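You operate a simulated robot arm through the tools that you are given. There is no shell and no other tool. Be economical: measure what you need, move in short steps, check, and stop when the job is done.

You are at the controls of a simulated two-armed robot. One attempt, no reset.

Task
Hold the red crate on the top of the long table steady with one hand and put the orange carton in it with the other.

It is judged by the outcome, as a careful person would: the job done as asked, and still so three seconds after it is handed in. It fails if anything else is knocked over, pushed out of place, dropped, spilled or broken.

Robot
Two 7-joint arms with two-finger parallel grippers on one trunk, on a base that drives. Base frame: it is fixed to the floor where the robot stands at the start and does not move with it; the origin is under the middle of the robot, x ahead of it, y to its left, z up; the surface under the hand at the start is at about z = 0.84. Units: m, rad, N and s.
The left shoulder is at the start at [0.062, 0.197, 1.204], the right one opposite. With the tool pointing down near the work surface each hand reaches from about 0.22 to 0.7 m from the robot's upright axis, wherever it stands, measured 20 degrees to its own side. Places, roughly: red crate (34x25x15 cm) [0.6, -0.3, 0.9]. Payload 1.57 kg a hand.
The TCP of each hand is the grasp point between the finger pads, 0.03 m short of the fingertips. In the tool frame z runs along the fingers and y along their closing line. The gripper opens to 0.11 m. The fingers are 0.024 m wide and 0.012 m thick; the gripper's body (0.048 by 0.112 m) begins 0.078 m behind the TCP.
Orientation is that of the tool frame in the base frame, as a unit quaternion [x, y, z, w]. With the fingers straight down and closing along the base's y, the tool's x points along the base's -x, its y along +y and its z along -z.

Tools
- The arms move only by the tool servo_tool. It takes "left_rows", "right_rows" or both (then of equal length, played together; a hand with none holds still); each is a list of rows, each a list of 3 entries, a list of its own where there are three numbers: the shift along the tool's x, y, z in cm, then the turn, a rotation vector about the tool's x, y, z in rad, then the gripper command, from -1 (shut) to 1 (fully open), values between in proportion. In form: [[[dx, dy, dz], [rx, ry, rz], grip], ...]. A call has 1 to 20 rows; each row is the pose to reach, as a shift and turn from the pose commanded when the call began, along the tool's axes at that moment. A row lasts 0.2 s, in which the tool goes at most 0.05 m and 0.15 rad; a call with a longer step from one row to the next is refused whole, and so is a gripper value outside its range. A pose out of reach is approached as far as the arm can. The call stops where the force on the tool passes 40 N (or 10 N more than at its start, if that is more) or the arm is blocked; 0.2 s more then pass. Each finger travels about 0.072 m/s and halts on what it meets, pressing with about 38 N; the grip force reading is that of the motor and also rises with nothing between the fingers. The clock runs only during rows and for 0.2 s after the last one: add rows that repeat a pose to give the fingers time. It gives the time, the measured TCP pose, the force on the tool (base axes), the opening and the grip force at its end, in the units of the frame above (readings bear some noise), with the torque about the TCP (base axes, N m) and any sound that the robot's microphone picked up, and new pictures: "pictures" is both (left out), scene, wrist or none (wrist: the cameras of the hands that moved).
- Cameras (640 x 400 px; columns grow to the right, rows downward): "scene" is now at [0.0913, -0.0136, 1.7726]; the picture's right is [-0.20, -0.98, 0.00], its down [-0.88, 0.18, -0.43] and it looks along [0.42, -0.09, -0.90] (base axes); focal length 248 px, centre (320, 200). "left" rides on the left gripper at [0.07, -0.016, -0.141] in its tool frame; the picture's right is [0.23, 0.97, 0.00], its down [-0.85, 0.20, -0.48] and it looks along [-0.47, 0.11, 0.88] (tool axes); focal length 222 px, centre (320, 200). "right" rides on the right gripper at [0.07, 0.016, -0.141] in its tool frame; the picture's right is [-0.23, 0.97, 0.00], its down [-0.85, -0.20, -0.48] and it looks along [-0.47, -0.11, 0.88] (tool axes); focal length 222 px, centre (320, 200). There is no depth. A picture from a camera that has moved, and an enlarged one, comes with that camera's place and axes in the base frame and with its lens.
- lift_body(by): slides the trunk up (or, below 0, down) by that many m; the arms and the scene camera ride with it, the base frame stays. It gives what a move gives, with no picture.
- roll_base(legs): drives the robot by 1 to 6 legs, each [ahead, left, turn to the left] in m, m and rad, along the robot's own axes; the way and the turn of a leg run together, so that a leg with both is an arc; at most 1.5 m and 3.142 rad a leg. The arms and the cameras ride along, it lands a little off, and it stops where it bumps. It gives what a move gives, and a new picture of the scene camera.
- aim_head(pan, tilt): turns the head with the scene camera to pan (to the left, within 1.501 rad either way) and tilt (down, from -0.506 to 1.204), counted from straight ahead of the robot. It gives what a move gives, and a new picture of the scene camera.
- enlarge(camera, box): a new picture of the part [left, top, right, bottom] of that camera's present view, enlarged. It takes no simulated time.
- hand_in(): hands the job in; it is judged then, once.

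Go step by step. Nothing tells you exact positions but the pictures and the camera data: compare them with the known pose of the tool, close in by small moves and look again before you grip or let go. The budget is 120 turns and 260 pictures, counting those below and the enlarged ones. Unless the task says otherwise, let go and move clear before handing in, and close with one line.

The tools are called after "Request:" as a command line: name --argument value ..., lists and objects as JSON in quotes. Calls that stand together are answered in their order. servo_tool: Moves the arms, as the interface text tells. Its arguments: {"type":"object","properties":{"left_rows":{"type":"array"},"right_rows":{"type":"array"},"pictures":{"type":"string","enum":["both","scene","wrist","none"]}},"required":[]} The other tools are called the same way: lift_body (by) slides the trunk up or down; roll_base (legs) drives the base; aim_head (pan, tilt) turns the head that bears the scene camera; enlarge (camera, box) takes an enlarged picture of a part of a camera's view; hand_in () hands the job in.

At the start:

```text
t: 0.0
left_tool_pos: [0.4789, 0.1324, 1.1953]
left_ee_rot: [0.001, 1.0, 0.0, 0.0]
left_force: [0.9, 0.3, 0.2]
left_moment: [-0.01, 0.04, -0.02]
left_width: 0.1103
left_finger_force: 0.1
right_tool_pos: [0.3688, -0.2587, 1.2124]
right_ee_rot: [0.0, 1.0, 0.0, -0.001]
right_force: [0.3, -0.1, 0.3]
right_moment: [-0.03, 0.0, 0.0]
right_width: 0.11
right_finger_force: 0.0
trunk travel left (down, up): [-0.8, 0.19]
robot x, y, heading: [-0.0038, 0.0001, -0.006]
head pan, tilt: [-0.199, 1.124]
```

scene: 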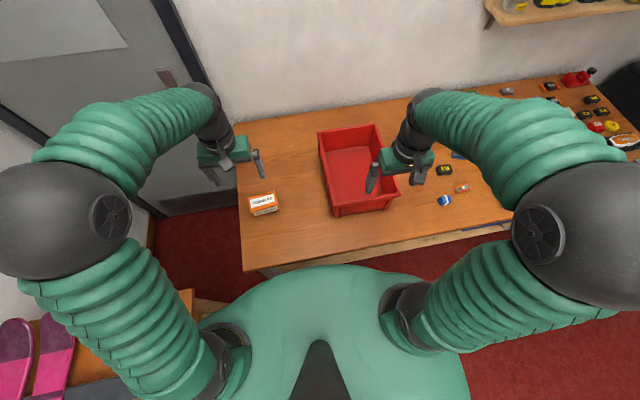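
right: 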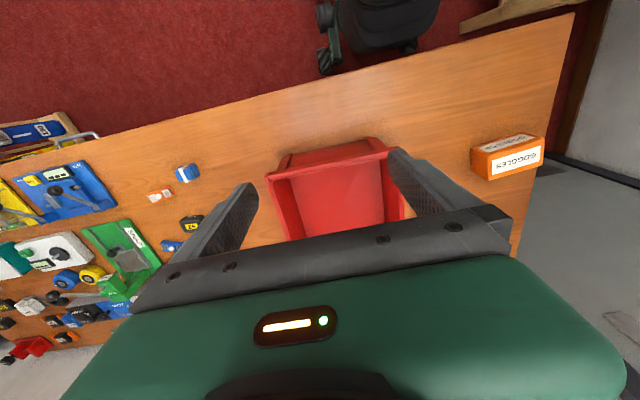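
left: 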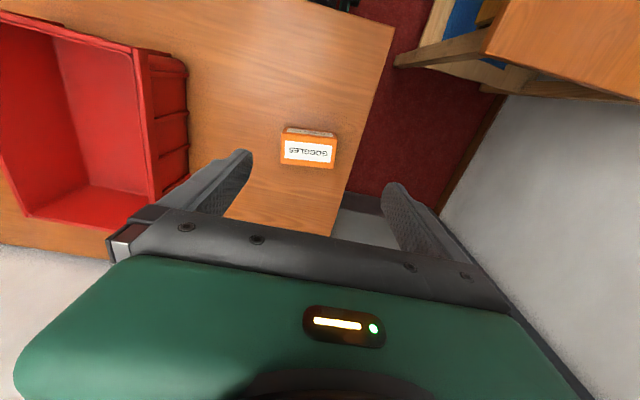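

I see the orange carton near [0.54, 0.12] and the red crate spanning about x 0.42–0.76, y −0.14 to −0.40. I'll enlarge both for measurement.

Request:
enlarge --camera "scene" --box '[220, 170, 300, 220]'

Request:
enlarge --camera "left" --box '[260, 110, 360, 180]'

Request:
enlarge --camera "scene" --box '[300, 110, 460, 220]'

```text
8.00 times, centred on (260, 195) of scene
camera zoom: at [0.0913, -0.0136, 1.7726], right [-0.2, -0.98, 0.0], down [-0.88, 0.18, -0.43], along [0.42, -0.09, -0.9], focal length 1988 px, centre (800, 240)
```

zoom: 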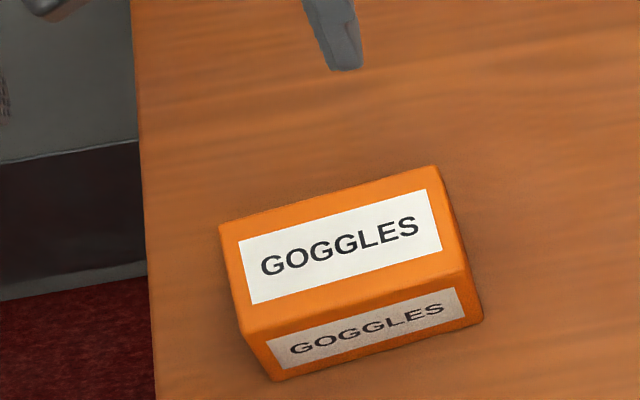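

```text
5.71 times, centred on (310, 145) of left
camera zoom: at [0.4104, 0.1179, 1.3373], right [-0.23, 0.97, 0.0], down [0.86, 0.2, 0.48], along [0.47, 0.11, -0.88], focal length 1269 px, centre (377, 514)
```

zoom: 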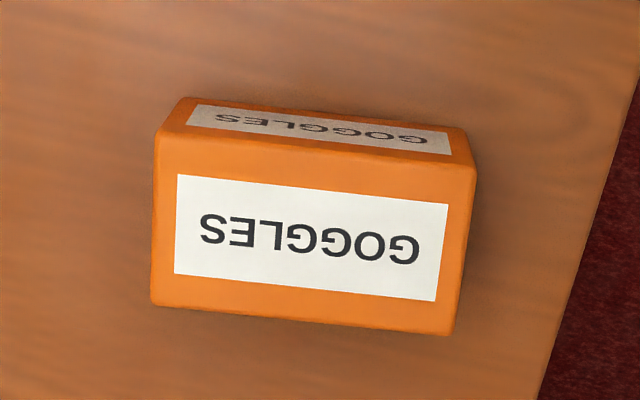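

```text
3.64 times, centred on (380, 165) of scene
camera zoom: at [0.0913, -0.0136, 1.7726], right [-0.2, -0.98, 0.0], down [-0.88, 0.18, -0.43], along [0.42, -0.09, -0.9], focal length 904 px, centre (102, 327)
```

zoom: 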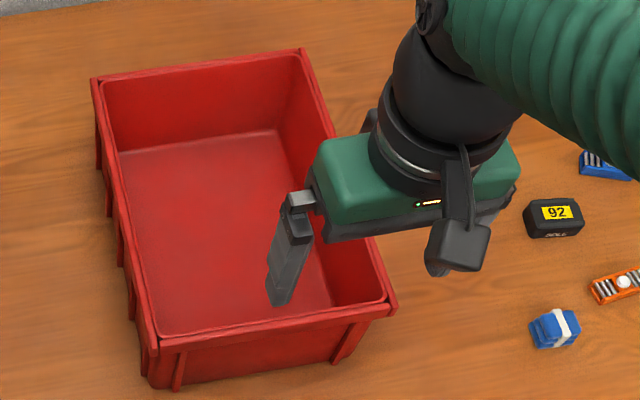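

The carton is about 11×6×6 cm, centred near [0.54, 0.118], with its long axis about 0.11 rad off base y. I'll shift the base about 12 cm right so that both arms reach comfortably.

Request:
roll_base --legs '[[0, -0.12, 0]]'

```text
t: 1.2
left_tool_pos: [0.4792, 0.0557, 1.1936]
left_ee_rot: [-0.002, 1.0, -0.012, 0.0]
left_force: [0.1, -0.7, 0.1]
left_moment: [0.0, -0.04, 0.06]
left_width: 0.1099
left_finger_force: 0.1
right_tool_pos: [0.3663, -0.3367, 1.2195]
right_ee_rot: [-0.002, 1.0, -0.013, 0.0]
right_force: [0.4, 0.0, -0.4]
right_moment: [0.04, 0.01, 0.01]
right_width: 0.11
right_finger_force: 0.0
trunk travel left (down, up): [-0.8, 0.19]
robot x, y, heading: [0.0027, -0.1134, -0.005]
head pan, tilt: [-0.199, 1.124]
camera scene: at [0.0904, -0.0779, 1.7724], right [-0.2, -0.98, 0.03], down [-0.88, 0.17, -0.44], along [0.42, -0.11, -0.9], focal length 248 px, centre (320, 200)
```

scene: 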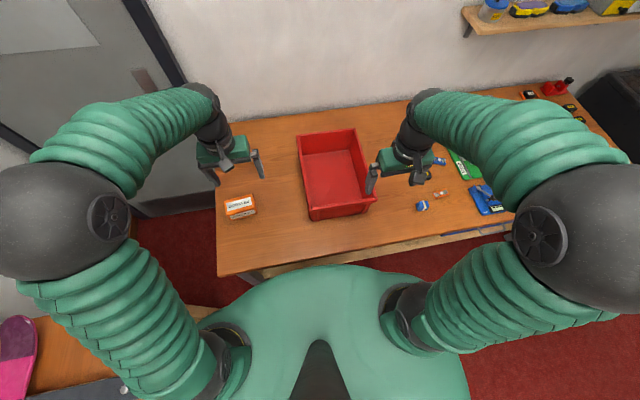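

The base has shifted and the arms are settling. Next I'll turn the left hand so its fingers close along x.

Request:
servo_tool --left_rows '[[[0, 0, 0], [0, 0, 0.14], 1], [[-1, 1, 0], [0, 0, 0.28], 1], [[-2, 2, 0], [0, 0, 0.42], 1], [[-3, 3, 0], [0, 0, 0.56], 1], [[-4, 4, 1], [0, 0, 0.7], 1], [[-5, 5, 2], [0, 0, 0.84], 1], [[-5, 6, 3], [0, 0, 0.98], 1], [[-5, 7, 4], [0, 0, 1.12], 1], [[-5, 8, 5], [0, 0, 1.26], 1], [[-5, 8, 6], [0, 0, 1.4], 1], [[-5, 8, 7], [0, 0, 1.46], 1], [[-5, 8, 7], [0, 0, 1.46], 1]]'

```text
t: 3.8
left_tool_pos: [0.5307, 0.1142, 1.1256]
left_ee_rot: [0.666, 0.746, -0.003, 0.002]
left_force: [-0.8, 0.0, -0.2]
left_moment: [-0.06, -0.02, 0.02]
left_width: 0.1098
left_finger_force: 0.1
right_tool_pos: [0.3667, -0.358, 1.2159]
right_ee_rot: [-0.003, 1.0, -0.003, 0.0]
right_force: [0.4, 0.6, -0.3]
right_moment: [-0.05, -0.02, -0.02]
right_width: 0.1099
right_finger_force: 0.0
trunk travel left (down, up): [-0.8, 0.19]
robot x, y, heading: [0.0005, -0.1072, 0.0]
head pan, tilt: [-0.199, 1.124]
camera scene: at [0.0916, -0.1104, 1.7726], right [-0.2, -0.98, 0.01], down [-0.88, 0.17, -0.43], along [0.42, -0.09, -0.9], focal length 248 px, centre (320, 200)
camera left: at [0.5057, 0.1836, 1.2659], right [0.94, 0.34, 0.0], down [0.3, -0.82, 0.48], along [0.16, -0.46, -0.88], focal length 222 px, centre (320, 200)
```

scene: 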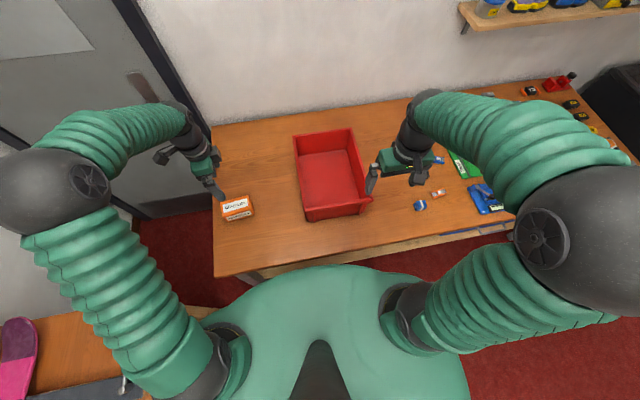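
left: 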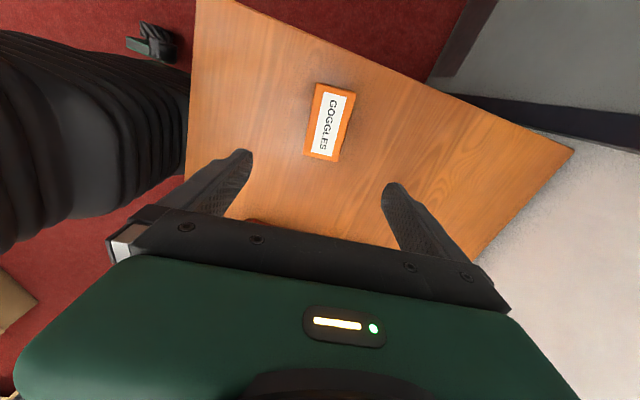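

The left hand is aligned with the carton and sits roughly over it. I'll descend part of the way and check.

Request:
servo_tool --left_rows '[[[0.3, 0.3, 3], [0, 0, 0], 1], [[0.7, 0.8, 6], [0, 0, 0], 1], [[0.7, 0.8, 10], [0, 0, 0], 1], [[0.7, 0.8, 13], [0, 0, 0], 1], [[0.7, 0.8, 13], [0, 0, 0], 1]]'

```text
t: 5.0
left_tool_pos: [0.5362, 0.1089, 0.9988]
left_ee_rot: [0.666, 0.746, 0.0, -0.001]
left_force: [0.3, 0.1, -0.6]
left_moment: [0.04, 0.02, 0.0]
left_width: 0.1103
left_finger_force: 0.1
right_tool_pos: [0.3659, -0.372, 1.2114]
right_ee_rot: [-0.002, 1.0, 0.001, 0.0]
right_force: [-0.5, 0.0, -0.8]
right_moment: [0.02, -0.03, -0.02]
right_width: 0.11
right_finger_force: 0.0
trunk travel left (down, up): [-0.8, 0.19]
robot x, y, heading: [0.0015, -0.1108, -0.001]
head pan, tilt: [-0.199, 1.124]
camera scene: at [0.0917, -0.1271, 1.7726], right [-0.2, -0.98, 0.0], down [-0.88, 0.18, -0.43], along [0.42, -0.08, -0.9], focal length 248 px, centre (320, 200)
camera left: at [0.5113, 0.1777, 1.1389], right [0.94, 0.34, 0.0], down [0.3, -0.83, 0.48], along [0.16, -0.45, -0.88], focal length 222 px, centre (320, 200)
```

scene: 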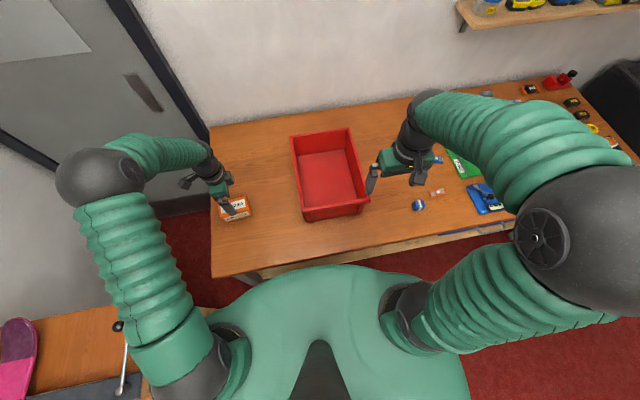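
left: 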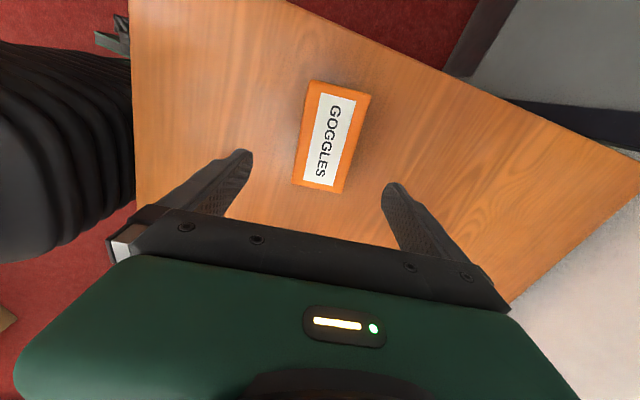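

The carton sits nicely between the fingers, and I need about 1.7 cm more in +y. I'll descend around it and check before gripping.

Request:
servo_tool --left_rows '[[[1.7, 0, 0], [0, 0, 0], 1], [[1.7, 0, 3], [0, 0, 0], 1], [[1.7, 0, 6], [0, 0, 0], 1], [[1.7, 0, 9], [0, 0, 0], 1], [[1.7, 0, 11], [0, 0, 0], 1], [[1.7, 0, 11], [0, 0, 0], 1]]'

```text
t: 6.4
left_tool_pos: [0.5344, 0.1315, 0.8852]
left_ee_rot: [0.666, 0.746, 0.0, 0.0]
left_force: [0.3, 0.5, -0.9]
left_moment: [-0.01, -0.02, 0.04]
left_width: 0.1102
left_finger_force: 0.1
right_tool_pos: [0.3665, -0.367, 1.2126]
right_ee_rot: [-0.002, 1.0, -0.001, 0.0]
right_force: [-0.1, 0.4, 0.0]
right_moment: [-0.01, -0.04, 0.02]
right_width: 0.11
right_finger_force: 0.1
trunk travel left (down, up): [-0.8, 0.19]
robot x, y, heading: [0.0019, -0.1135, -0.004]
head pan, tilt: [-0.199, 1.124]
camera scene: at [0.092, -0.1224, 1.7726], right [-0.2, -0.98, 0.0], down [-0.88, 0.18, -0.43], along [0.42, -0.09, -0.9], focal length 248 px, centre (320, 200)
camera left: at [0.5104, 0.2, 1.0266], right [0.94, 0.34, 0.0], down [0.3, -0.83, 0.48], along [0.16, -0.45, -0.88], focal length 222 px, centre (320, 200)
```

scene: 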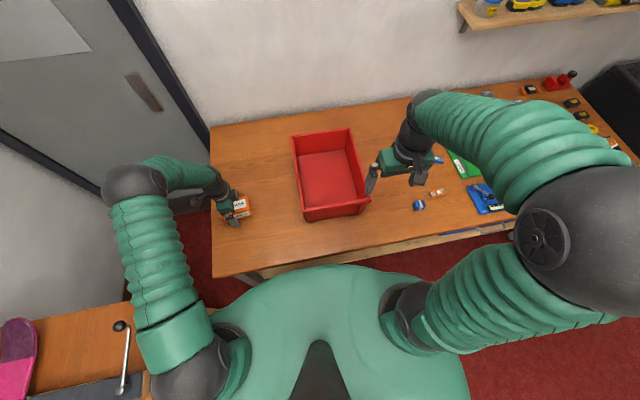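
left: 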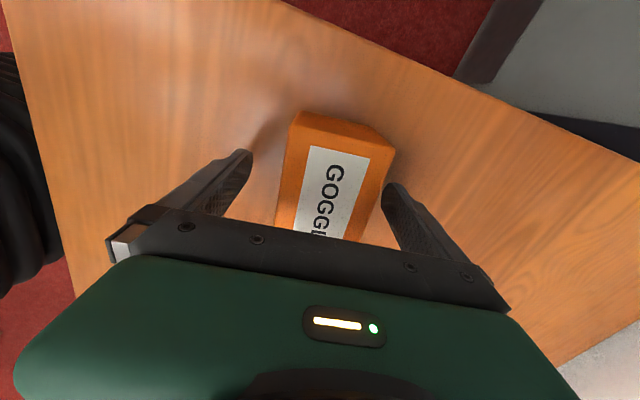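

The carton is centred between the fingers. I'll nudge 4 mm toward it, close and let the grip settle.

Request:
servo_tool --left_rows '[[[-0.3, 0.4, 0.2], [0, 0, 0], 1], [[-0.3, 0.4, 0.2], [0, 0, 0], 0.3], [[-0.3, 0.4, 0.2], [0, 0, 0], -0.2], [[-0.3, 0.4, 0.2], [0, 0, 0], -1], [[-0.3, 0.4, 0.2], [0, 0, 0], -1], [[-0.3, 0.4, 0.2], [0, 0, 0], -1]]' --pictures "wrist"

```text
t: 7.8
left_tool_pos: [0.5378, 0.1285, 0.8848]
left_ee_rot: [0.666, 0.746, 0.0, -0.001]
left_force: [0.2, 0.1, -0.1]
left_moment: [-0.05, 0.0, 0.0]
left_width: 0.0614
left_finger_force: 38.3
right_tool_pos: [0.3668, -0.3679, 1.2114]
right_ee_rot: [-0.001, 1.0, -0.001, 0.0]
right_force: [-0.6, 0.1, 0.6]
right_moment: [-0.02, 0.04, 0.0]
right_width: 0.1101
right_finger_force: 0.0
trunk travel left (down, up): [-0.8, 0.19]
robot x, y, heading: [0.0016, -0.1113, -0.001]
head pan, tilt: [-0.199, 1.124]
camera left: at [0.5135, 0.196, 1.0255], right [0.94, 0.34, 0.0], down [0.3, -0.83, 0.48], along [0.16, -0.45, -0.88], focal length 222 px, centre (320, 200)
```

left: 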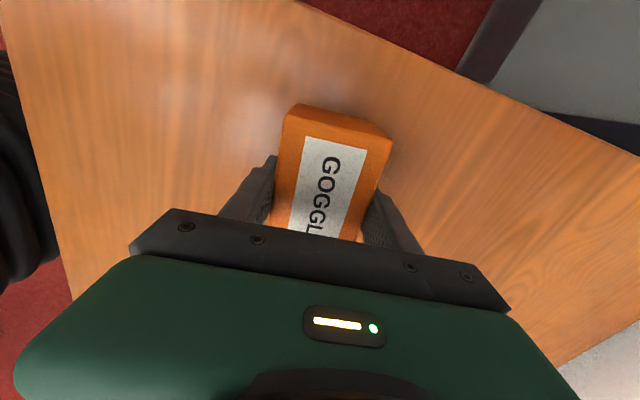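

The carton is gripped at 6.1 cm width. I'll lift it and bring the right hand over the crate's right wall.

Request:
servo_tool --left_rows '[[[0, 0, -2], [0, 0, 0], -1], [[0, 0, -6], [0, 0, 0], -1], [[0, 0, -10], [0, 0, 0], -1], [[0, 0, -14], [0, 0, 0], -1], [[0, 0, -18], [0, 0, 0], -1], [[0, 0, -22], [0, 0, 0], -1], [[0, 0, -24], [0, 0, 0], -1], [[0, 0, -24], [0, 0, 0], -1]]' --right_rows '[[[-3, 0, 0], [0, 0, 0], 1], [[-6, 0, 0], [0, 0, 0], 1], [[-9, -1, 0], [0, 0, 0], 1], [[-12, -2, 1], [0, 0, 0], 1], [[-15, -3, 3], [0, 0, 0], 1], [[-18, -3, 5], [0, 0, 0], 1], [[-21, -3, 6], [0, 0, 0], 1], [[-21, -3, 6], [0, 0, 0], 1]]'

```text
t: 9.6
left_tool_pos: [0.5393, 0.1282, 1.1243]
left_ee_rot: [0.665, 0.747, 0.0, 0.0]
left_force: [0.5, 0.0, -1.4]
left_moment: [0.03, 0.0, 0.0]
left_width: 0.0618
left_finger_force: 38.1
right_tool_pos: [0.5787, -0.396, 1.1537]
right_ee_rot: [-0.002, 1.0, -0.001, 0.0]
right_force: [-0.5, -1.2, 0.0]
right_moment: [-0.02, -0.03, -0.01]
right_width: 0.11
right_finger_force: 0.1
trunk travel left (down, up): [-0.8, 0.19]
robot x, y, heading: [0.0024, -0.1133, 0.002]
head pan, tilt: [-0.199, 1.124]
camera scene: at [0.0934, -0.1245, 1.7725], right [-0.2, -0.98, 0.0], down [-0.89, 0.18, -0.43], along [0.42, -0.09, -0.9], focal length 248 px, centre (320, 200)
camera right: at [0.5078, -0.3796, 1.2947], right [0.22, 0.97, 0.0], down [0.86, -0.2, 0.48], along [0.47, -0.11, -0.88], focal length 222 px, centre (320, 200)
camera left: at [0.5149, 0.1955, 1.2659], right [0.94, 0.34, 0.0], down [0.3, -0.83, 0.48], along [0.16, -0.45, -0.88], focal length 222 px, centre (320, 200)
```

scene: 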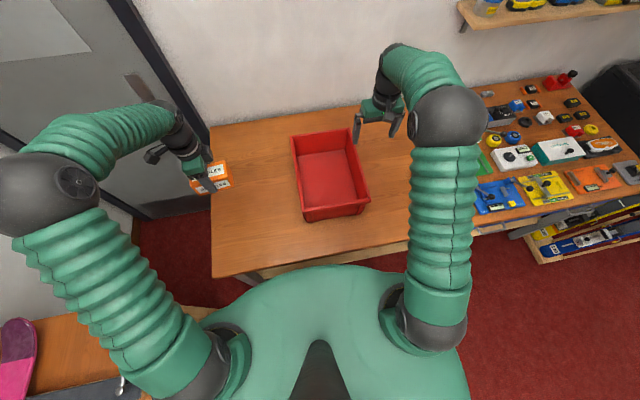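
right: 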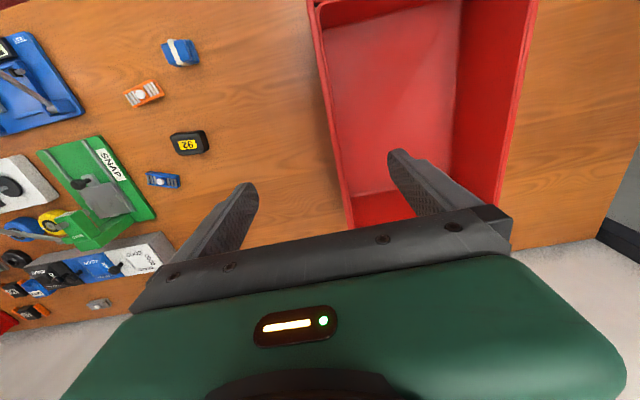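
left: 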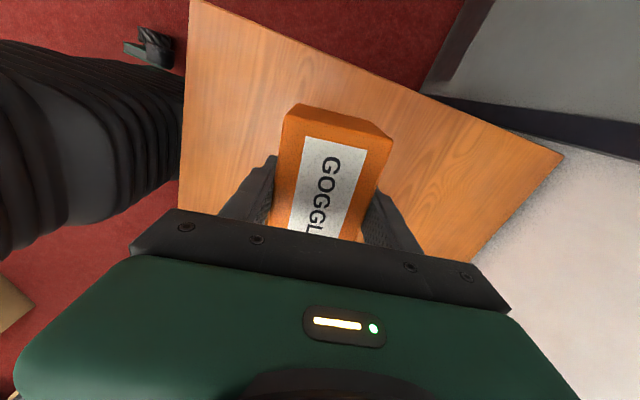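

Both hands are up and the carton is held. I'll enlarge the crate rim to locate its right wall.

Request:
enlarge --camera "right" --box '[240, 0, 560, 240]'

Request:
enlarge --camera "scene" --box '[280, 100, 440, 230]'

```text
1.67 times, centred on (400, 120) of right
camera zoom: at [0.5078, -0.3796, 1.2947], right [0.22, 0.97, 0.0], down [0.86, -0.2, 0.48], along [0.47, -0.11, -0.88], focal length 370 px, centre (187, 333)
```

zoom: 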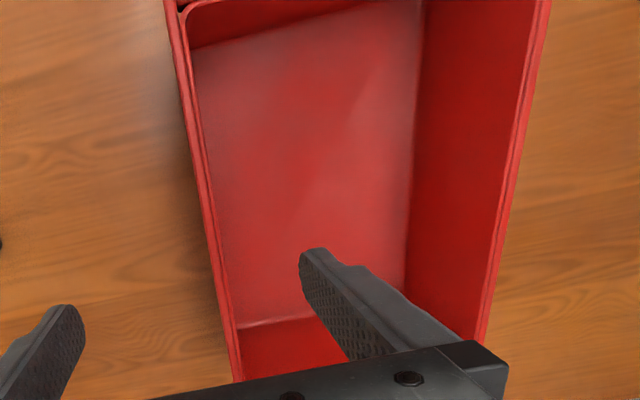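

```text
3.08 times, centred on (360, 165) of scene
camera zoom: at [0.0934, -0.1245, 1.7725], right [-0.2, -0.98, 0.0], down [-0.89, 0.18, -0.43], along [0.42, -0.09, -0.9], focal length 765 px, centre (197, 308)
```

zoom: 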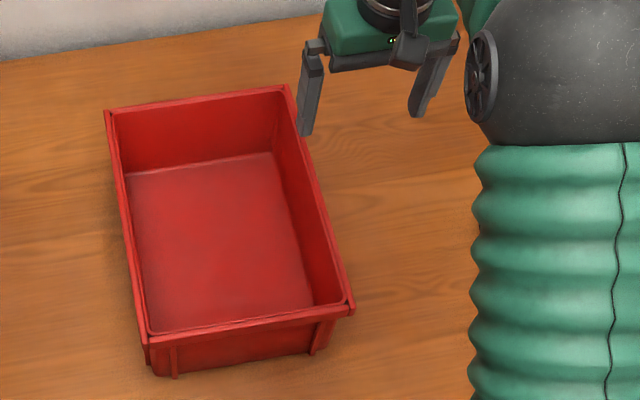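

The right rim lies at y ≈ −0.378 and z ≈ 0.99. I'll move the right hand over it at x ≈ 0.63 and stop just above the rim to check.

Request:
servo_tool --right_rows '[[[-2.5, 1, 1], [0, 0, 0], 1], [[-5, 1.8, 3], [0, 0, 0], 1], [[-5, 1.8, 6], [0, 0, 0], 1], [[-5, 1.8, 9], [0, 0, 0], 1], [[-5, 1.8, 10.5], [0, 0, 0], 1], [[-5, 1.8, 10.5], [0, 0, 0], 1]]'

```text
t: 11.0
left_tool_pos: [0.5393, 0.1284, 1.1255]
left_ee_rot: [0.665, 0.746, 0.0, 0.0]
left_force: [0.0, 0.1, -1.9]
left_moment: [0.02, -0.02, 0.02]
left_width: 0.0618
left_finger_force: 37.9
right_tool_pos: [0.6293, -0.3781, 1.0501]
right_ee_rot: [-0.002, 1.0, 0.0, 0.0]
right_force: [0.2, -0.3, -0.1]
right_moment: [-0.02, -0.03, 0.0]
right_width: 0.1099
right_finger_force: 0.1
trunk travel left (down, up): [-0.8, 0.19]
robot x, y, heading: [0.0007, -0.1131, -0.002]
head pan, tilt: [-0.199, 1.124]
camera scene: at [0.0934, -0.1241, 1.7725], right [-0.2, -0.98, 0.0], down [-0.89, 0.18, -0.43], along [0.42, -0.09, -0.9], focal length 248 px, centre (320, 200)
camera right: at [0.5595, -0.3623, 1.1914], right [0.22, 0.97, 0.0], down [0.86, -0.2, 0.48], along [0.47, -0.11, -0.88], focal length 222 px, centre (320, 200)
```

scene: 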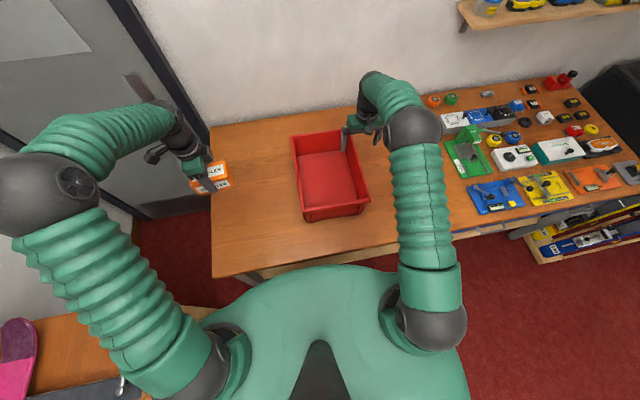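
right: 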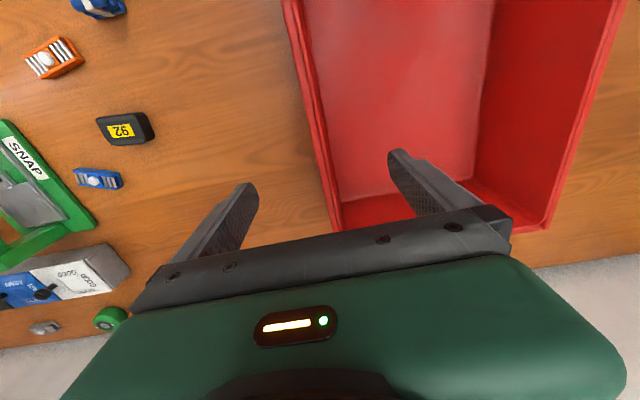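

The fingers straddle the right wall with clear space on both sides. I'll descend 8 cm.

Request:
servo_tool --right_rows '[[[0, 0, 3], [0, 0, 0], 1], [[0, 0, 6], [0, 0, 0], 1], [[0, 0, 8], [0, 0, 0], 1], [[0, 0, 8], [0, 0, 0], 1]]'

```text
t: 12.0
left_tool_pos: [0.5395, 0.127, 1.1258]
left_ee_rot: [0.665, 0.747, 0.0, 0.0]
left_force: [-0.4, 0.6, -2.1]
left_moment: [0.0, -0.02, 0.01]
left_width: 0.0615
left_finger_force: 37.8
right_tool_pos: [0.6312, -0.3792, 0.9694]
right_ee_rot: [-0.002, 1.0, 0.0, 0.0]
right_force: [0.2, 0.6, 0.1]
right_moment: [-0.01, 0.02, 0.02]
right_width: 0.11
right_finger_force: 0.0
trunk travel left (down, up): [-0.8, 0.19]
robot x, y, heading: [0.0022, -0.1098, -0.0]
head pan, tilt: [-0.199, 1.124]
camera scene: at [0.0935, -0.1242, 1.7725], right [-0.2, -0.98, 0.0], down [-0.89, 0.18, -0.43], along [0.42, -0.09, -0.9], focal length 248 px, centre (320, 200)
camera right: at [0.5607, -0.363, 1.1111], right [0.22, 0.97, 0.0], down [0.86, -0.2, 0.48], along [0.47, -0.11, -0.88], focal length 222 px, centre (320, 200)
```

scene: 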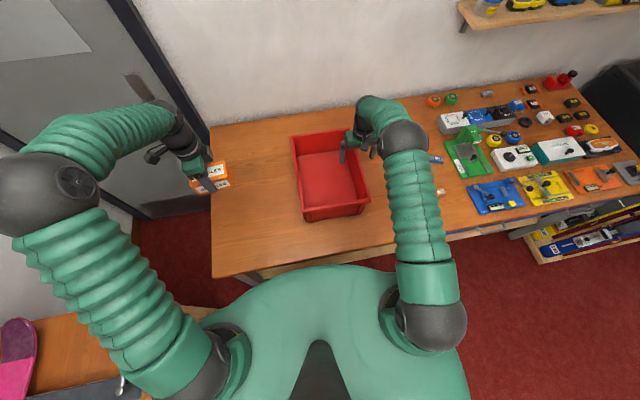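
right: 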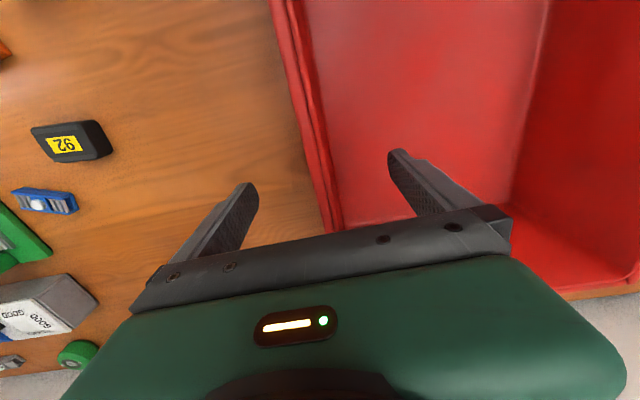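

The wall is centred between the fingers (rim at y ≈ −0.375). I'll close the right hand on it.

Request:
servo_tool --right_rows '[[[0, 0.3, 0], [0, 0, 0], 0.4], [[0, 0.3, 0], [0, 0, 0], -0.1], [[0, 0.3, 0], [0, 0, 0], -0.5], [[0, 0.3, 0], [0, 0, 0], -1], [[0, 0.3, 0], [0, 0, 0], -1], [[0, 0.3, 0], [0, 0, 0], -1]]'

```text
t: 13.4
left_tool_pos: [0.5394, 0.1277, 1.1258]
left_ee_rot: [0.666, 0.746, 0.0, 0.0]
left_force: [0.7, 0.4, -1.6]
left_moment: [0.02, 0.02, 0.0]
left_width: 0.0616
left_finger_force: 38.3
right_tool_pos: [0.6299, -0.3756, 0.9693]
right_ee_rot: [-0.002, 1.0, 0.0, -0.001]
right_force: [0.9, 1.0, -0.4]
right_moment: [0.03, 0.03, -0.69]
right_width: 0.0124
right_finger_force: 29.5
trunk travel left (down, up): [-0.8, 0.19]
robot x, y, heading: [0.0011, -0.1135, -0.002]
head pan, tilt: [-0.199, 1.124]
camera scene: at [0.0939, -0.1241, 1.7725], right [-0.2, -0.98, 0.0], down [-0.89, 0.18, -0.43], along [0.42, -0.09, -0.9], focal length 248 px, centre (320, 200)
camera right: at [0.5601, -0.3596, 1.1103], right [0.22, 0.97, 0.0], down [0.86, -0.2, 0.48], along [0.47, -0.11, -0.88], focal length 222 px, centre (320, 200)
```

scene: 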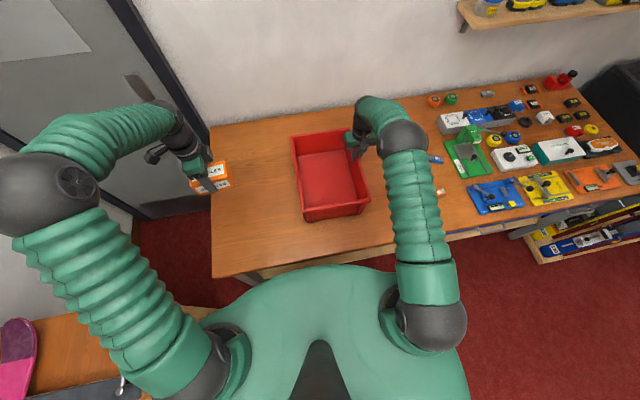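
right: 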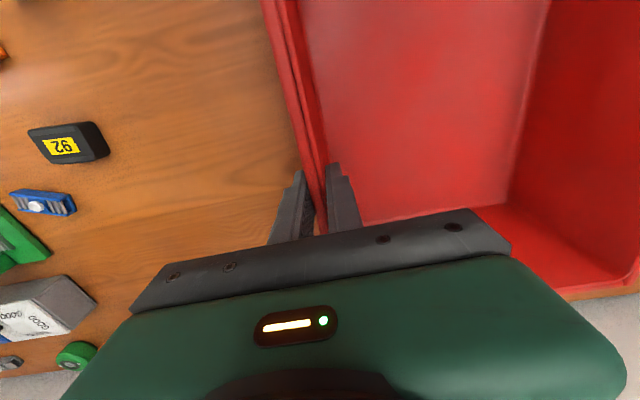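

The crate wall is held. I'll carry the carton over the crate at its present height, with about 9 cm clear of the rim.

Request:
servo_tool --left_rows '[[[-2, -0.2, 0], [0, 0, 0], -1], [[-6, -0.5, 0], [0, 0, 0], -1], [[-10, -0.9, 0], [0, 0, 0], -1], [[-14, -1.2, 0], [0, 0, 0], -1], [[-18, -1.5, 0], [0, 0, 0], -1], [[-22, -1.9, 0], [0, 0, 0], -1], [[-26, -2.2, 0], [0, 0, 0], -1], [[-30, -2.6, 0], [0, 0, 0], -1], [[-34, -2.9, 0], [0, 0, 0], -1], [[-36, -3.1, 0], [0, 0, 0], -1], [[-37.2, -3.2, 0], [0, 0, 0], -1], [[-37.2, -3.2, 0], [0, 0, 0], -1]]'

```text
t: 16.0
left_tool_pos: [0.5495, -0.2469, 1.1262]
left_ee_rot: [0.665, 0.746, 0.0, -0.001]
left_force: [0.4, -0.3, -0.8]
left_moment: [0.0, -0.01, 0.02]
left_width: 0.0618
left_finger_force: 38.5
right_tool_pos: [0.6288, -0.3757, 0.969]
right_ee_rot: [-0.001, 1.0, 0.0, 0.0]
right_force: [0.7, 2.3, 3.2]
right_moment: [-0.08, 0.26, -0.2]
right_width: 0.0121
right_finger_force: 29.0
trunk travel left (down, up): [-0.8, 0.19]
robot x, y, heading: [0.0003, -0.1094, 0.0]
head pan, tilt: [-0.199, 1.124]
camera scene: at [0.0936, -0.1258, 1.7725], right [-0.2, -0.98, 0.0], down [-0.89, 0.18, -0.43], along [0.42, -0.08, -0.9], focal length 248 px, centre (320, 200)
camera left: at [0.5255, -0.1789, 1.267], right [0.94, 0.34, 0.0], down [0.3, -0.83, 0.48], along [0.16, -0.45, -0.88], focal length 222 px, centre (320, 200)
```

scene: 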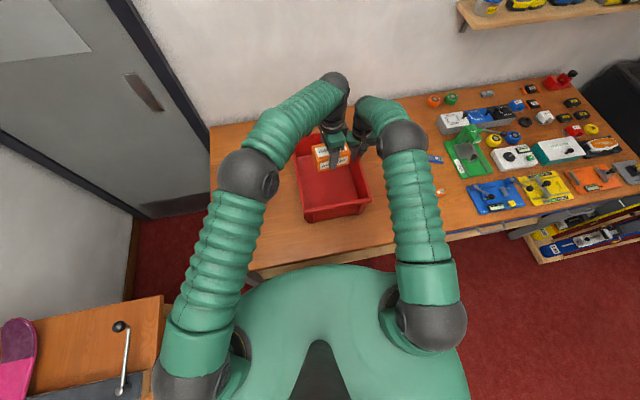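
left: 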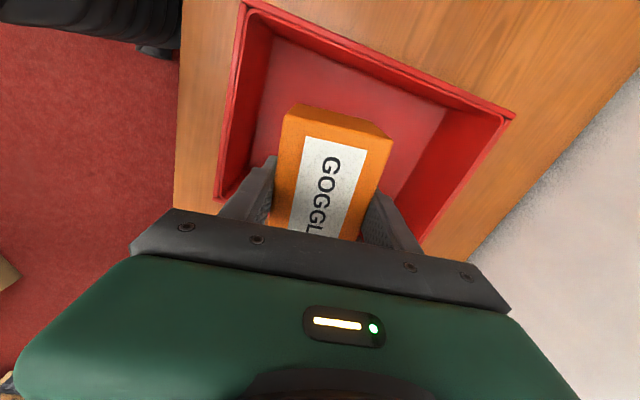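

The carton is above the crate. I'll check the clearance between the two hands before lowering.

Request:
enlarge --camera "scene" --box '[280, 60, 440, 230]'

Request:
enlarge --camera "right" --box '[0, 0, 640, 400]'

```text
2.35 times, centred on (360, 145) of scene
camera zoom: at [0.0936, -0.1258, 1.7725], right [-0.2, -0.98, 0.0], down [-0.89, 0.18, -0.43], along [0.42, -0.08, -0.9], focal length 585 px, centre (226, 329)
```

zoom: 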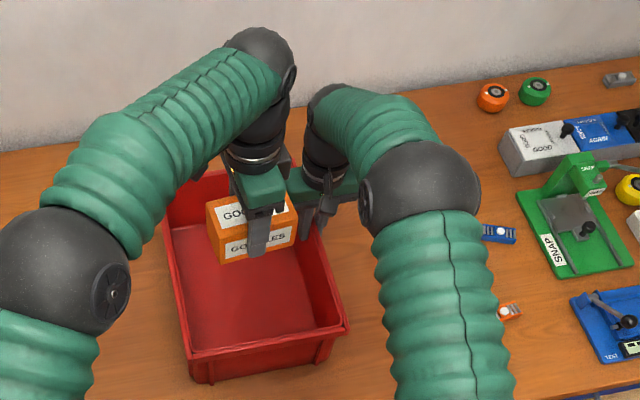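

```text
1.00 times, centred on (320, 200) of right (not enlarged: the box is as wide or as high as the picture)
camera zoom: at [0.5599, -0.3606, 1.1103], right [0.22, 0.97, 0.0], down [0.86, -0.2, 0.48], along [0.47, -0.11, -0.88], focal length 222 px, centre (320, 200)
```

zoom: 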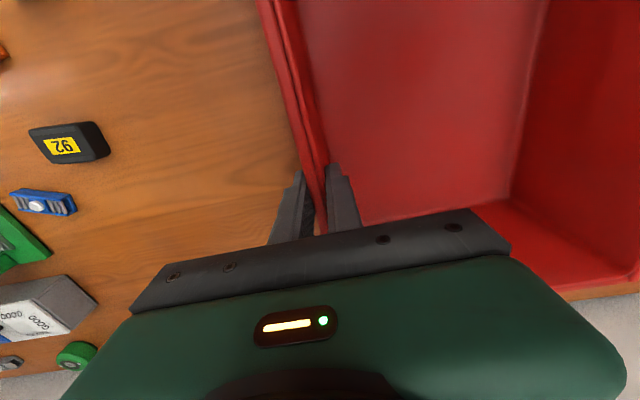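

The right hand's camera, near [0.56, −0.36], is close to the left hand's path. I'll shift the carton 2.5 cm toward the robot and 1.5 cm left, then lower to just above the rim.

Request:
servo_tool --left_rows '[[[0.9, -1.1, 0], [0, 0, 0], -1], [[1.7, -2.3, 0], [0, 0, 0], -1], [[1.7, -2.3, 3], [0, 0, 0], -1], [[1.7, -2.3, 6], [0, 0, 0], -1], [[1.7, -2.3, 9], [0, 0, 0], -1], [[1.7, -2.3, 11], [0, 0, 0], -1], [[1.7, -2.3, 11], [0, 0, 0], -1]]'

Request:
enlarge --camera "scene" --box '[280, 60, 440, 230]'

```text
t: 17.6
left_tool_pos: [0.5216, -0.2325, 1.0153]
left_ee_rot: [0.666, 0.746, 0.001, -0.001]
left_force: [-0.9, -0.1, -0.5]
left_moment: [0.0, -0.01, 0.01]
left_width: 0.0614
left_finger_force: 37.7
right_tool_pos: [0.6301, -0.3772, 0.97]
right_ee_rot: [-0.002, 1.0, 0.0, 0.0]
right_force: [-1.5, -0.3, 1.8]
right_moment: [-0.17, -0.18, -0.22]
right_width: 0.0121
right_finger_force: 29.0
trunk travel left (down, up): [-0.8, 0.19]
robot x, y, heading: [-0.0045, -0.1106, 0.002]
head pan, tilt: [-0.199, 1.124]
camera scene: at [0.0929, -0.1266, 1.7725], right [-0.2, -0.98, 0.0], down [-0.89, 0.18, -0.43], along [0.42, -0.08, -0.9], focal length 248 px, centre (320, 200)
camera left: at [0.4971, -0.166, 1.1555], right [0.94, 0.34, 0.0], down [0.3, -0.83, 0.48], along [0.16, -0.45, -0.88], focal length 222 px, centre (320, 200)
```

scene: 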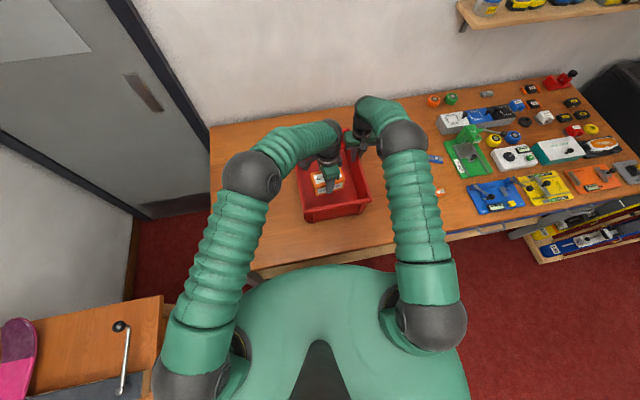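
left: 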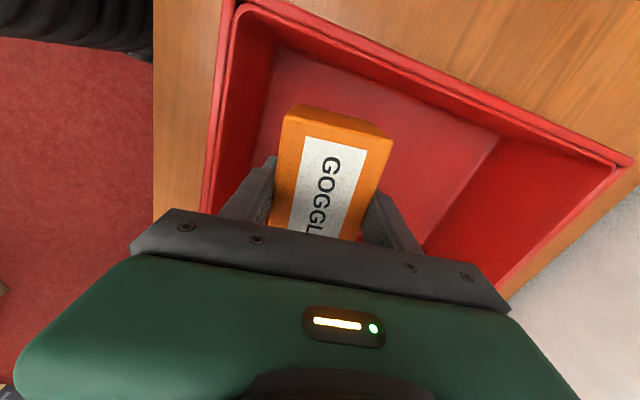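

```text
2.35 times, centred on (360, 145) of scene
camera zoom: at [0.0929, -0.1266, 1.7725], right [-0.2, -0.98, 0.0], down [-0.89, 0.18, -0.43], along [0.42, -0.08, -0.9], focal length 585 px, centre (226, 329)
```

zoom: 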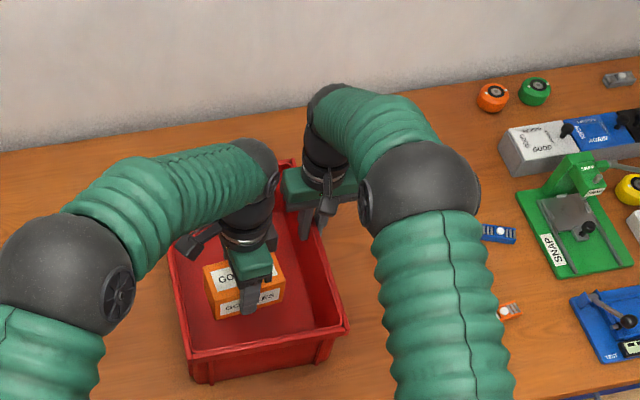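

Clearances look good, and the carton is inside the rim outline on all sides. I'll lower it to just above the floor.

Request:
servo_tool --left_rows '[[[0, 0, 3], [0, 0, 0], -1], [[0, 0, 6], [0, 0, 0], -1], [[0, 0, 9], [0, 0, 0], -1], [[0, 0, 11], [0, 0, 0], -1], [[0, 0, 11], [0, 0, 0], -1]]'

Request:
enlarge --camera "scene" --box '[280, 80, 420, 230]'

```text
t: 18.8
left_tool_pos: [0.5212, -0.2315, 0.9043]
left_ee_rot: [0.666, 0.746, 0.001, -0.001]
left_force: [-0.4, 0.1, -0.7]
left_moment: [-0.02, 0.02, -0.01]
left_width: 0.0616
left_finger_force: 38.8
right_tool_pos: [0.6294, -0.3782, 0.9697]
right_ee_rot: [-0.002, 1.0, 0.0, 0.0]
right_force: [-1.9, -0.8, 3.3]
right_moment: [-0.26, 0.08, -0.14]
right_width: 0.012
right_finger_force: 29.0
trunk travel left (down, up): [-0.8, 0.19]
robot x, y, heading: [0.0014, -0.1106, 0.005]
head pan, tilt: [-0.199, 1.124]
camera scene: at [0.0929, -0.127, 1.7725], right [-0.2, -0.98, 0.0], down [-0.89, 0.18, -0.43], along [0.42, -0.08, -0.9], focal length 248 px, centre (320, 200)
camera left: at [0.4977, -0.1636, 1.0452], right [0.94, 0.34, 0.0], down [0.3, -0.83, 0.48], along [0.16, -0.45, -0.88], focal length 222 px, centre (320, 200)
```

scene: 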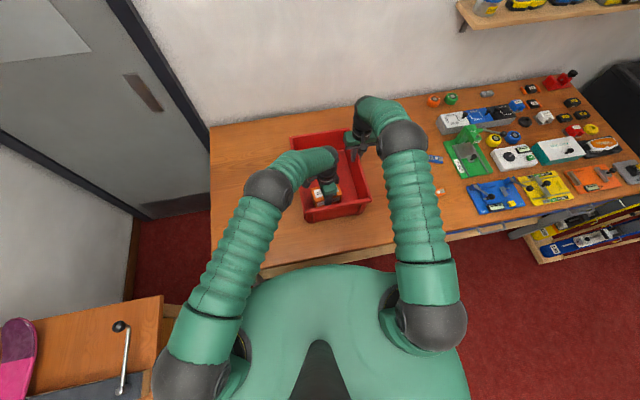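
left: 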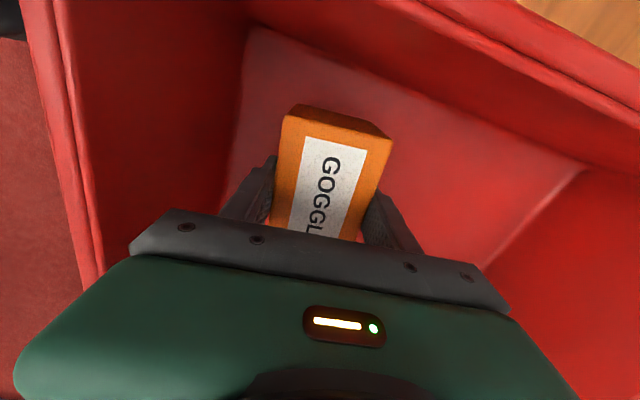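

```text
2.67 times, centred on (350, 155) of scene
camera zoom: at [0.0929, -0.127, 1.7725], right [-0.2, -0.98, 0.0], down [-0.89, 0.18, -0.43], along [0.42, -0.08, -0.9], focal length 663 px, centre (240, 320)
```

zoom: 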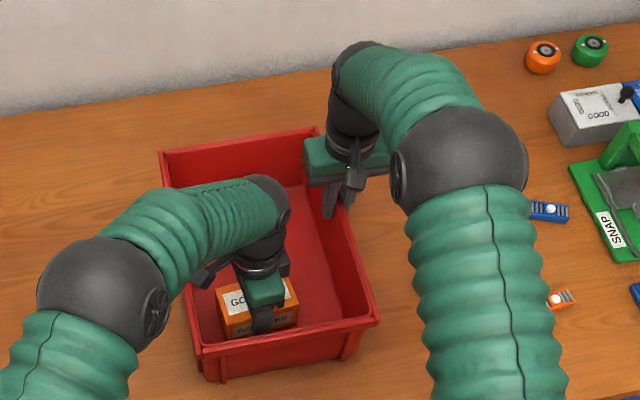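

The carton is well inside the crate, about 1–1.5 cm above the floor. I'll lower it slowly until it touches.

Request:
servo_tool --left_rows '[[[0, 0, 0.3], [0, 0, 0], -1], [[0, 0, 0.6], [0, 0, 0], -1], [[0, 0, 0.9], [0, 0, 0], -1], [[0, 0, 1.2], [0, 0, 0], -1], [[0, 0, 1.2], [0, 0, 0], -1]]' --pictures "none"

```text
t: 20.0
left_tool_pos: [0.5228, -0.2327, 0.8936]
left_ee_rot: [0.666, 0.746, 0.001, 0.001]
left_force: [-0.1, -1.1, -1.5]
left_moment: [0.04, 0.0, 0.0]
left_width: 0.0618
left_finger_force: 37.9
right_tool_pos: [0.6289, -0.3767, 0.9685]
right_ee_rot: [-0.002, 1.0, 0.001, 0.0]
right_force: [-1.5, -1.0, 2.8]
right_moment: [-0.31, 0.25, -0.2]
right_width: 0.012
right_finger_force: 29.0
trunk travel left (down, up): [-0.8, 0.19]
robot x, y, heading: [-0.0012, -0.1101, -0.001]
head pan, tilt: [-0.199, 1.124]
```

Request:
servo_tool --left_rows '[[[0, 0, 0.15], [0, 0, 0], -1], [[0, 0, 0.3], [0, 0, 0], -1], [[0, 0, 0.3], [0, 0, 0], -1]]' --pictures "none"

```text
t: 20.8
left_tool_pos: [0.5236, -0.2318, 0.8905]
left_ee_rot: [0.666, 0.746, 0.0, -0.001]
left_force: [-0.3, 0.3, 0.7]
left_moment: [-0.09, 0.05, -0.04]
left_width: 0.0612
left_finger_force: 37.9
right_tool_pos: [0.6296, -0.378, 0.9677]
right_ee_rot: [-0.001, 1.0, 0.001, 0.0]
right_force: [-1.2, -1.8, 1.7]
right_moment: [-0.27, 0.24, -0.22]
right_width: 0.012
right_finger_force: 29.4
trunk travel left (down, up): [-0.8, 0.19]
robot x, y, heading: [0.0004, -0.111, -0.002]
head pan, tilt: [-0.199, 1.124]
```

Contact is just beginning: the left vertical force went from −1.5 to +0.7 N. I'll lower one more millimetre and open a little while the right hand keeps holding.

Request:
servo_tool --left_rows '[[[0, 0, 0.15], [0, 0, 0], -1], [[0, 0, 0.15], [0, 0, 0], -1], [[0, 0, 0.15], [0, 0, 0], 0.2], [[0, 0, 0.15], [0, 0, 0], 0.4], [[0, 0, 0.15], [0, 0, 0], 0.4]]'

```text
t: 22.0
left_tool_pos: [0.524, -0.2318, 0.8881]
left_ee_rot: [0.666, 0.746, 0.001, -0.001]
left_force: [-1.2, 0.2, 0.7]
left_moment: [-0.02, 0.0, 0.02]
left_width: 0.0771
left_finger_force: 0.0
right_tool_pos: [0.628, -0.3766, 0.9694]
right_ee_rot: [-0.001, 1.0, 0.001, 0.001]
right_force: [-0.3, -0.7, 2.9]
right_moment: [-0.29, 0.56, -0.05]
right_width: 0.0118
right_finger_force: 29.4
trunk travel left (down, up): [-0.8, 0.19]
robot x, y, heading: [-0.0038, -0.1089, -0.001]
head pan, tilt: [-0.199, 1.124]
camera scene: at [0.093, -0.127, 1.7725], right [-0.2, -0.98, 0.0], down [-0.89, 0.18, -0.43], along [0.42, -0.08, -0.9], focal length 248 px, centre (320, 200)
camera left: at [0.4996, -0.1646, 1.0295], right [0.94, 0.34, 0.0], down [0.3, -0.83, 0.48], along [0.16, -0.45, -0.88], focal length 222 px, centre (320, 200)
```

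scene: 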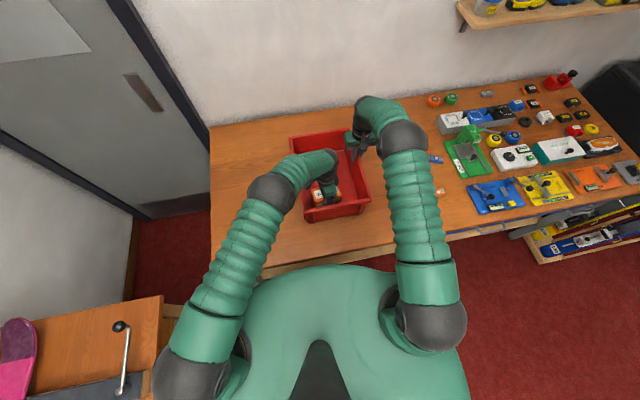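
left: 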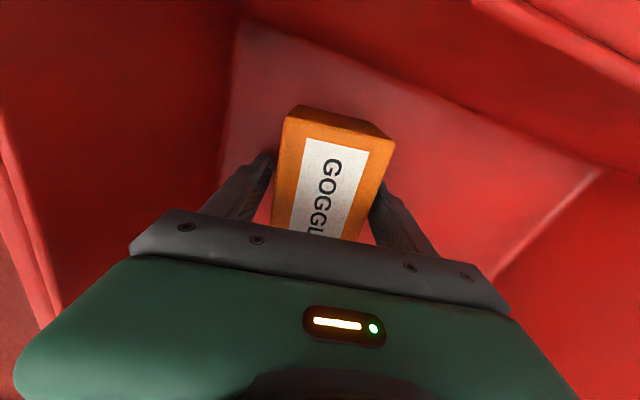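

The carton is released and rests on the crate floor. I'll centre the fingers slightly and raise the left hand straight up, still holding the crate.

Request:
servo_tool --left_rows '[[[0, 0.3, 0], [0, 0, 0], 0.5], [[0, 0.3, -2], [0, 0, 0], 0.5], [[0, 0.3, -5], [0, 0, 0], 0.5], [[0, 0.3, -9], [0, 0, 0], 0.5], [[0, 0.3, -13], [0, 0, 0], 0.5], [[0, 0.3, -17], [0, 0, 0], 0.5], [[0, 0.3, -21], [0, 0, 0], 0.5], [[0, 0.3, -25], [0, 0, 0], 0.5], [[3, 0.3, -25], [0, 0, 0], 0.5], [[7, 0.3, -25], [0, 0, 0], 0.5], [[11, 0.3, -25], [0, 0, 0], 0.5], [[15, 0.3, -25], [0, 0, 0], 0.5], [[19, 0.3, -25], [0, 0, 0], 0.5], [[23, 0.3, -25], [0, 0, 0], 0.5], [[27, 0.3, -25], [0, 0, 0], 0.5], [[30, 0.3, -25], [0, 0, 0], 0.5], [[30, 0.3, -25], [0, 0, 0], 0.5]]' --pictures "scene"

```text
t: 25.6
left_tool_pos: [0.4926, 0.066, 1.1378]
left_ee_rot: [0.666, 0.746, 0.001, -0.001]
left_force: [-0.8, 0.6, 0.3]
left_moment: [0.01, 0.01, 0.02]
left_width: 0.0824
left_finger_force: 0.0
right_tool_pos: [0.6292, -0.377, 0.9697]
right_ee_rot: [-0.001, 1.0, 0.0, 0.001]
right_force: [-0.6, 0.5, -0.8]
right_moment: [-0.38, -0.41, -0.12]
right_width: 0.012
right_finger_force: 29.0
trunk travel left (down, up): [-0.8, 0.19]
robot x, y, heading: [-0.0016, -0.1129, 0.001]
head pan, tilt: [-0.199, 1.124]
camera scene: at [0.0928, -0.1254, 1.7725], right [-0.2, -0.98, 0.0], down [-0.89, 0.18, -0.43], along [0.42, -0.08, -0.9], focal length 248 px, centre (320, 200)
```

scene: 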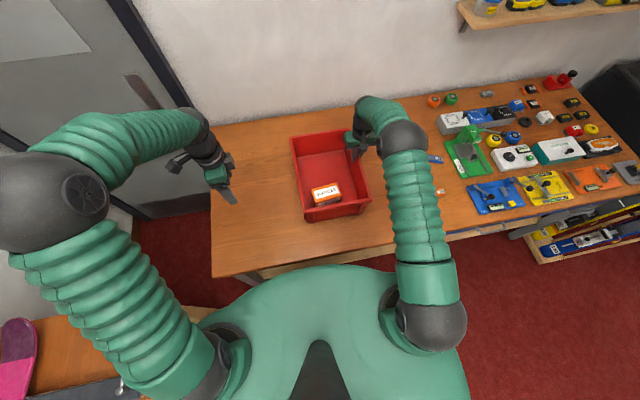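

The carton is lying in the crate and the left hand is clear. I'll now open the right hand gently and raise it off the wall.

Request:
servo_tool --right_rows '[[[0, 0, 0], [0, 0, 0], -0.4], [[0, 0, 0], [0, 0, 0], 0], [[0, 0, 0], [0, 0, 0], 0.4], [[0, 0, 0], [0, 0, 0], 0.6], [[0, 0, -2], [0, 0, 0], 0.6], [[0, 0, -5], [0, 0, 0], 0.6], [[0, 0, -9], [0, 0, 0], 0.6], [[0, 0, -13], [0, 0, 0], 0.6], [[0, 0, -17], [0, 0, 0], 0.6], [[0, 0, -20], [0, 0, 0], 0.6], [[0, 0, -20], [0, 0, 0], 0.6]]'

Request:
enlarge --camera "scene" --box '[280, 100, 440, 230]'

```text
t: 28.0
left_tool_pos: [0.4924, 0.0671, 1.1374]
left_ee_rot: [0.666, 0.746, 0.001, 0.0]
left_force: [0.2, -1.1, -0.4]
left_moment: [0.01, -0.03, -0.04]
left_width: 0.0825
left_finger_force: 0.0
right_tool_pos: [0.6283, -0.3765, 1.1687]
right_ee_rot: [-0.002, 1.0, 0.0, 0.001]
right_force: [0.0, -0.5, 0.1]
right_moment: [0.01, 0.02, -0.01]
right_width: 0.0876
right_finger_force: 0.0
trunk travel left (down, up): [-0.8, 0.19]
robot x, y, heading: [-0.0007, -0.1138, 0.002]
head pan, tilt: [-0.199, 1.124]
camera scene: at [0.0934, -0.1249, 1.7725], right [-0.2, -0.98, 0.0], down [-0.89, 0.18, -0.43], along [0.42, -0.09, -0.9], focal length 248 px, centre (320, 200)
camera right: at [0.558, -0.3601, 1.3094], right [0.22, 0.97, 0.0], down [0.86, -0.2, 0.48], along [0.47, -0.11, -0.88], focal length 222 px, centre (320, 200)
```

scene: 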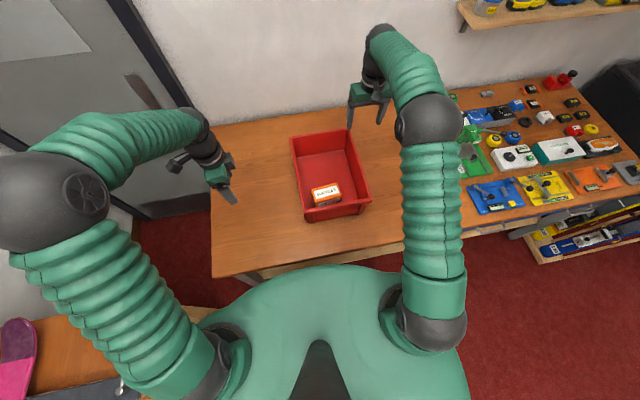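
right: 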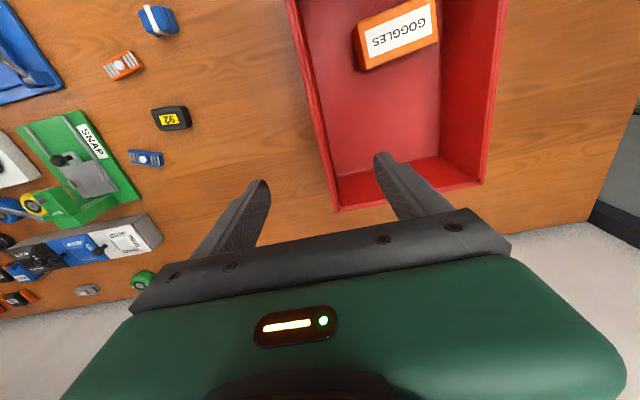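

```text
3.08 times, centred on (360, 165) of scene
camera zoom: at [0.0934, -0.1249, 1.7725], right [-0.2, -0.98, 0.0], down [-0.89, 0.18, -0.43], along [0.42, -0.09, -0.9], focal length 765 px, centre (197, 308)
```

zoom: 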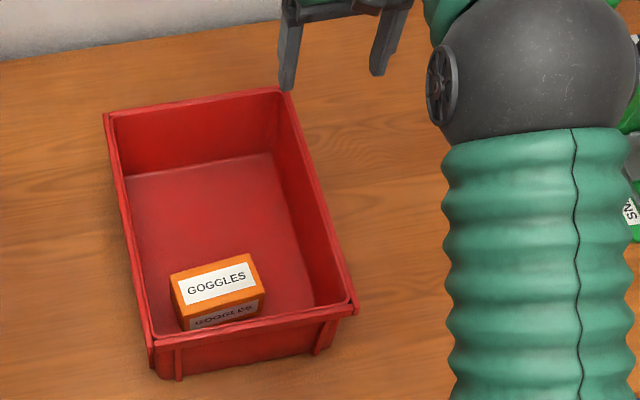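

The carton lies flat in the crate, the crate is where it stood, and both hands are clear. I'm handing in now.

Request:
hand_in

```text
The job is handed in.
```

The orange carton is flat in the red crate. The right hand held the crate steady while the left hand put it in, the crate stayed in place, and both hands were clear before I handed in.
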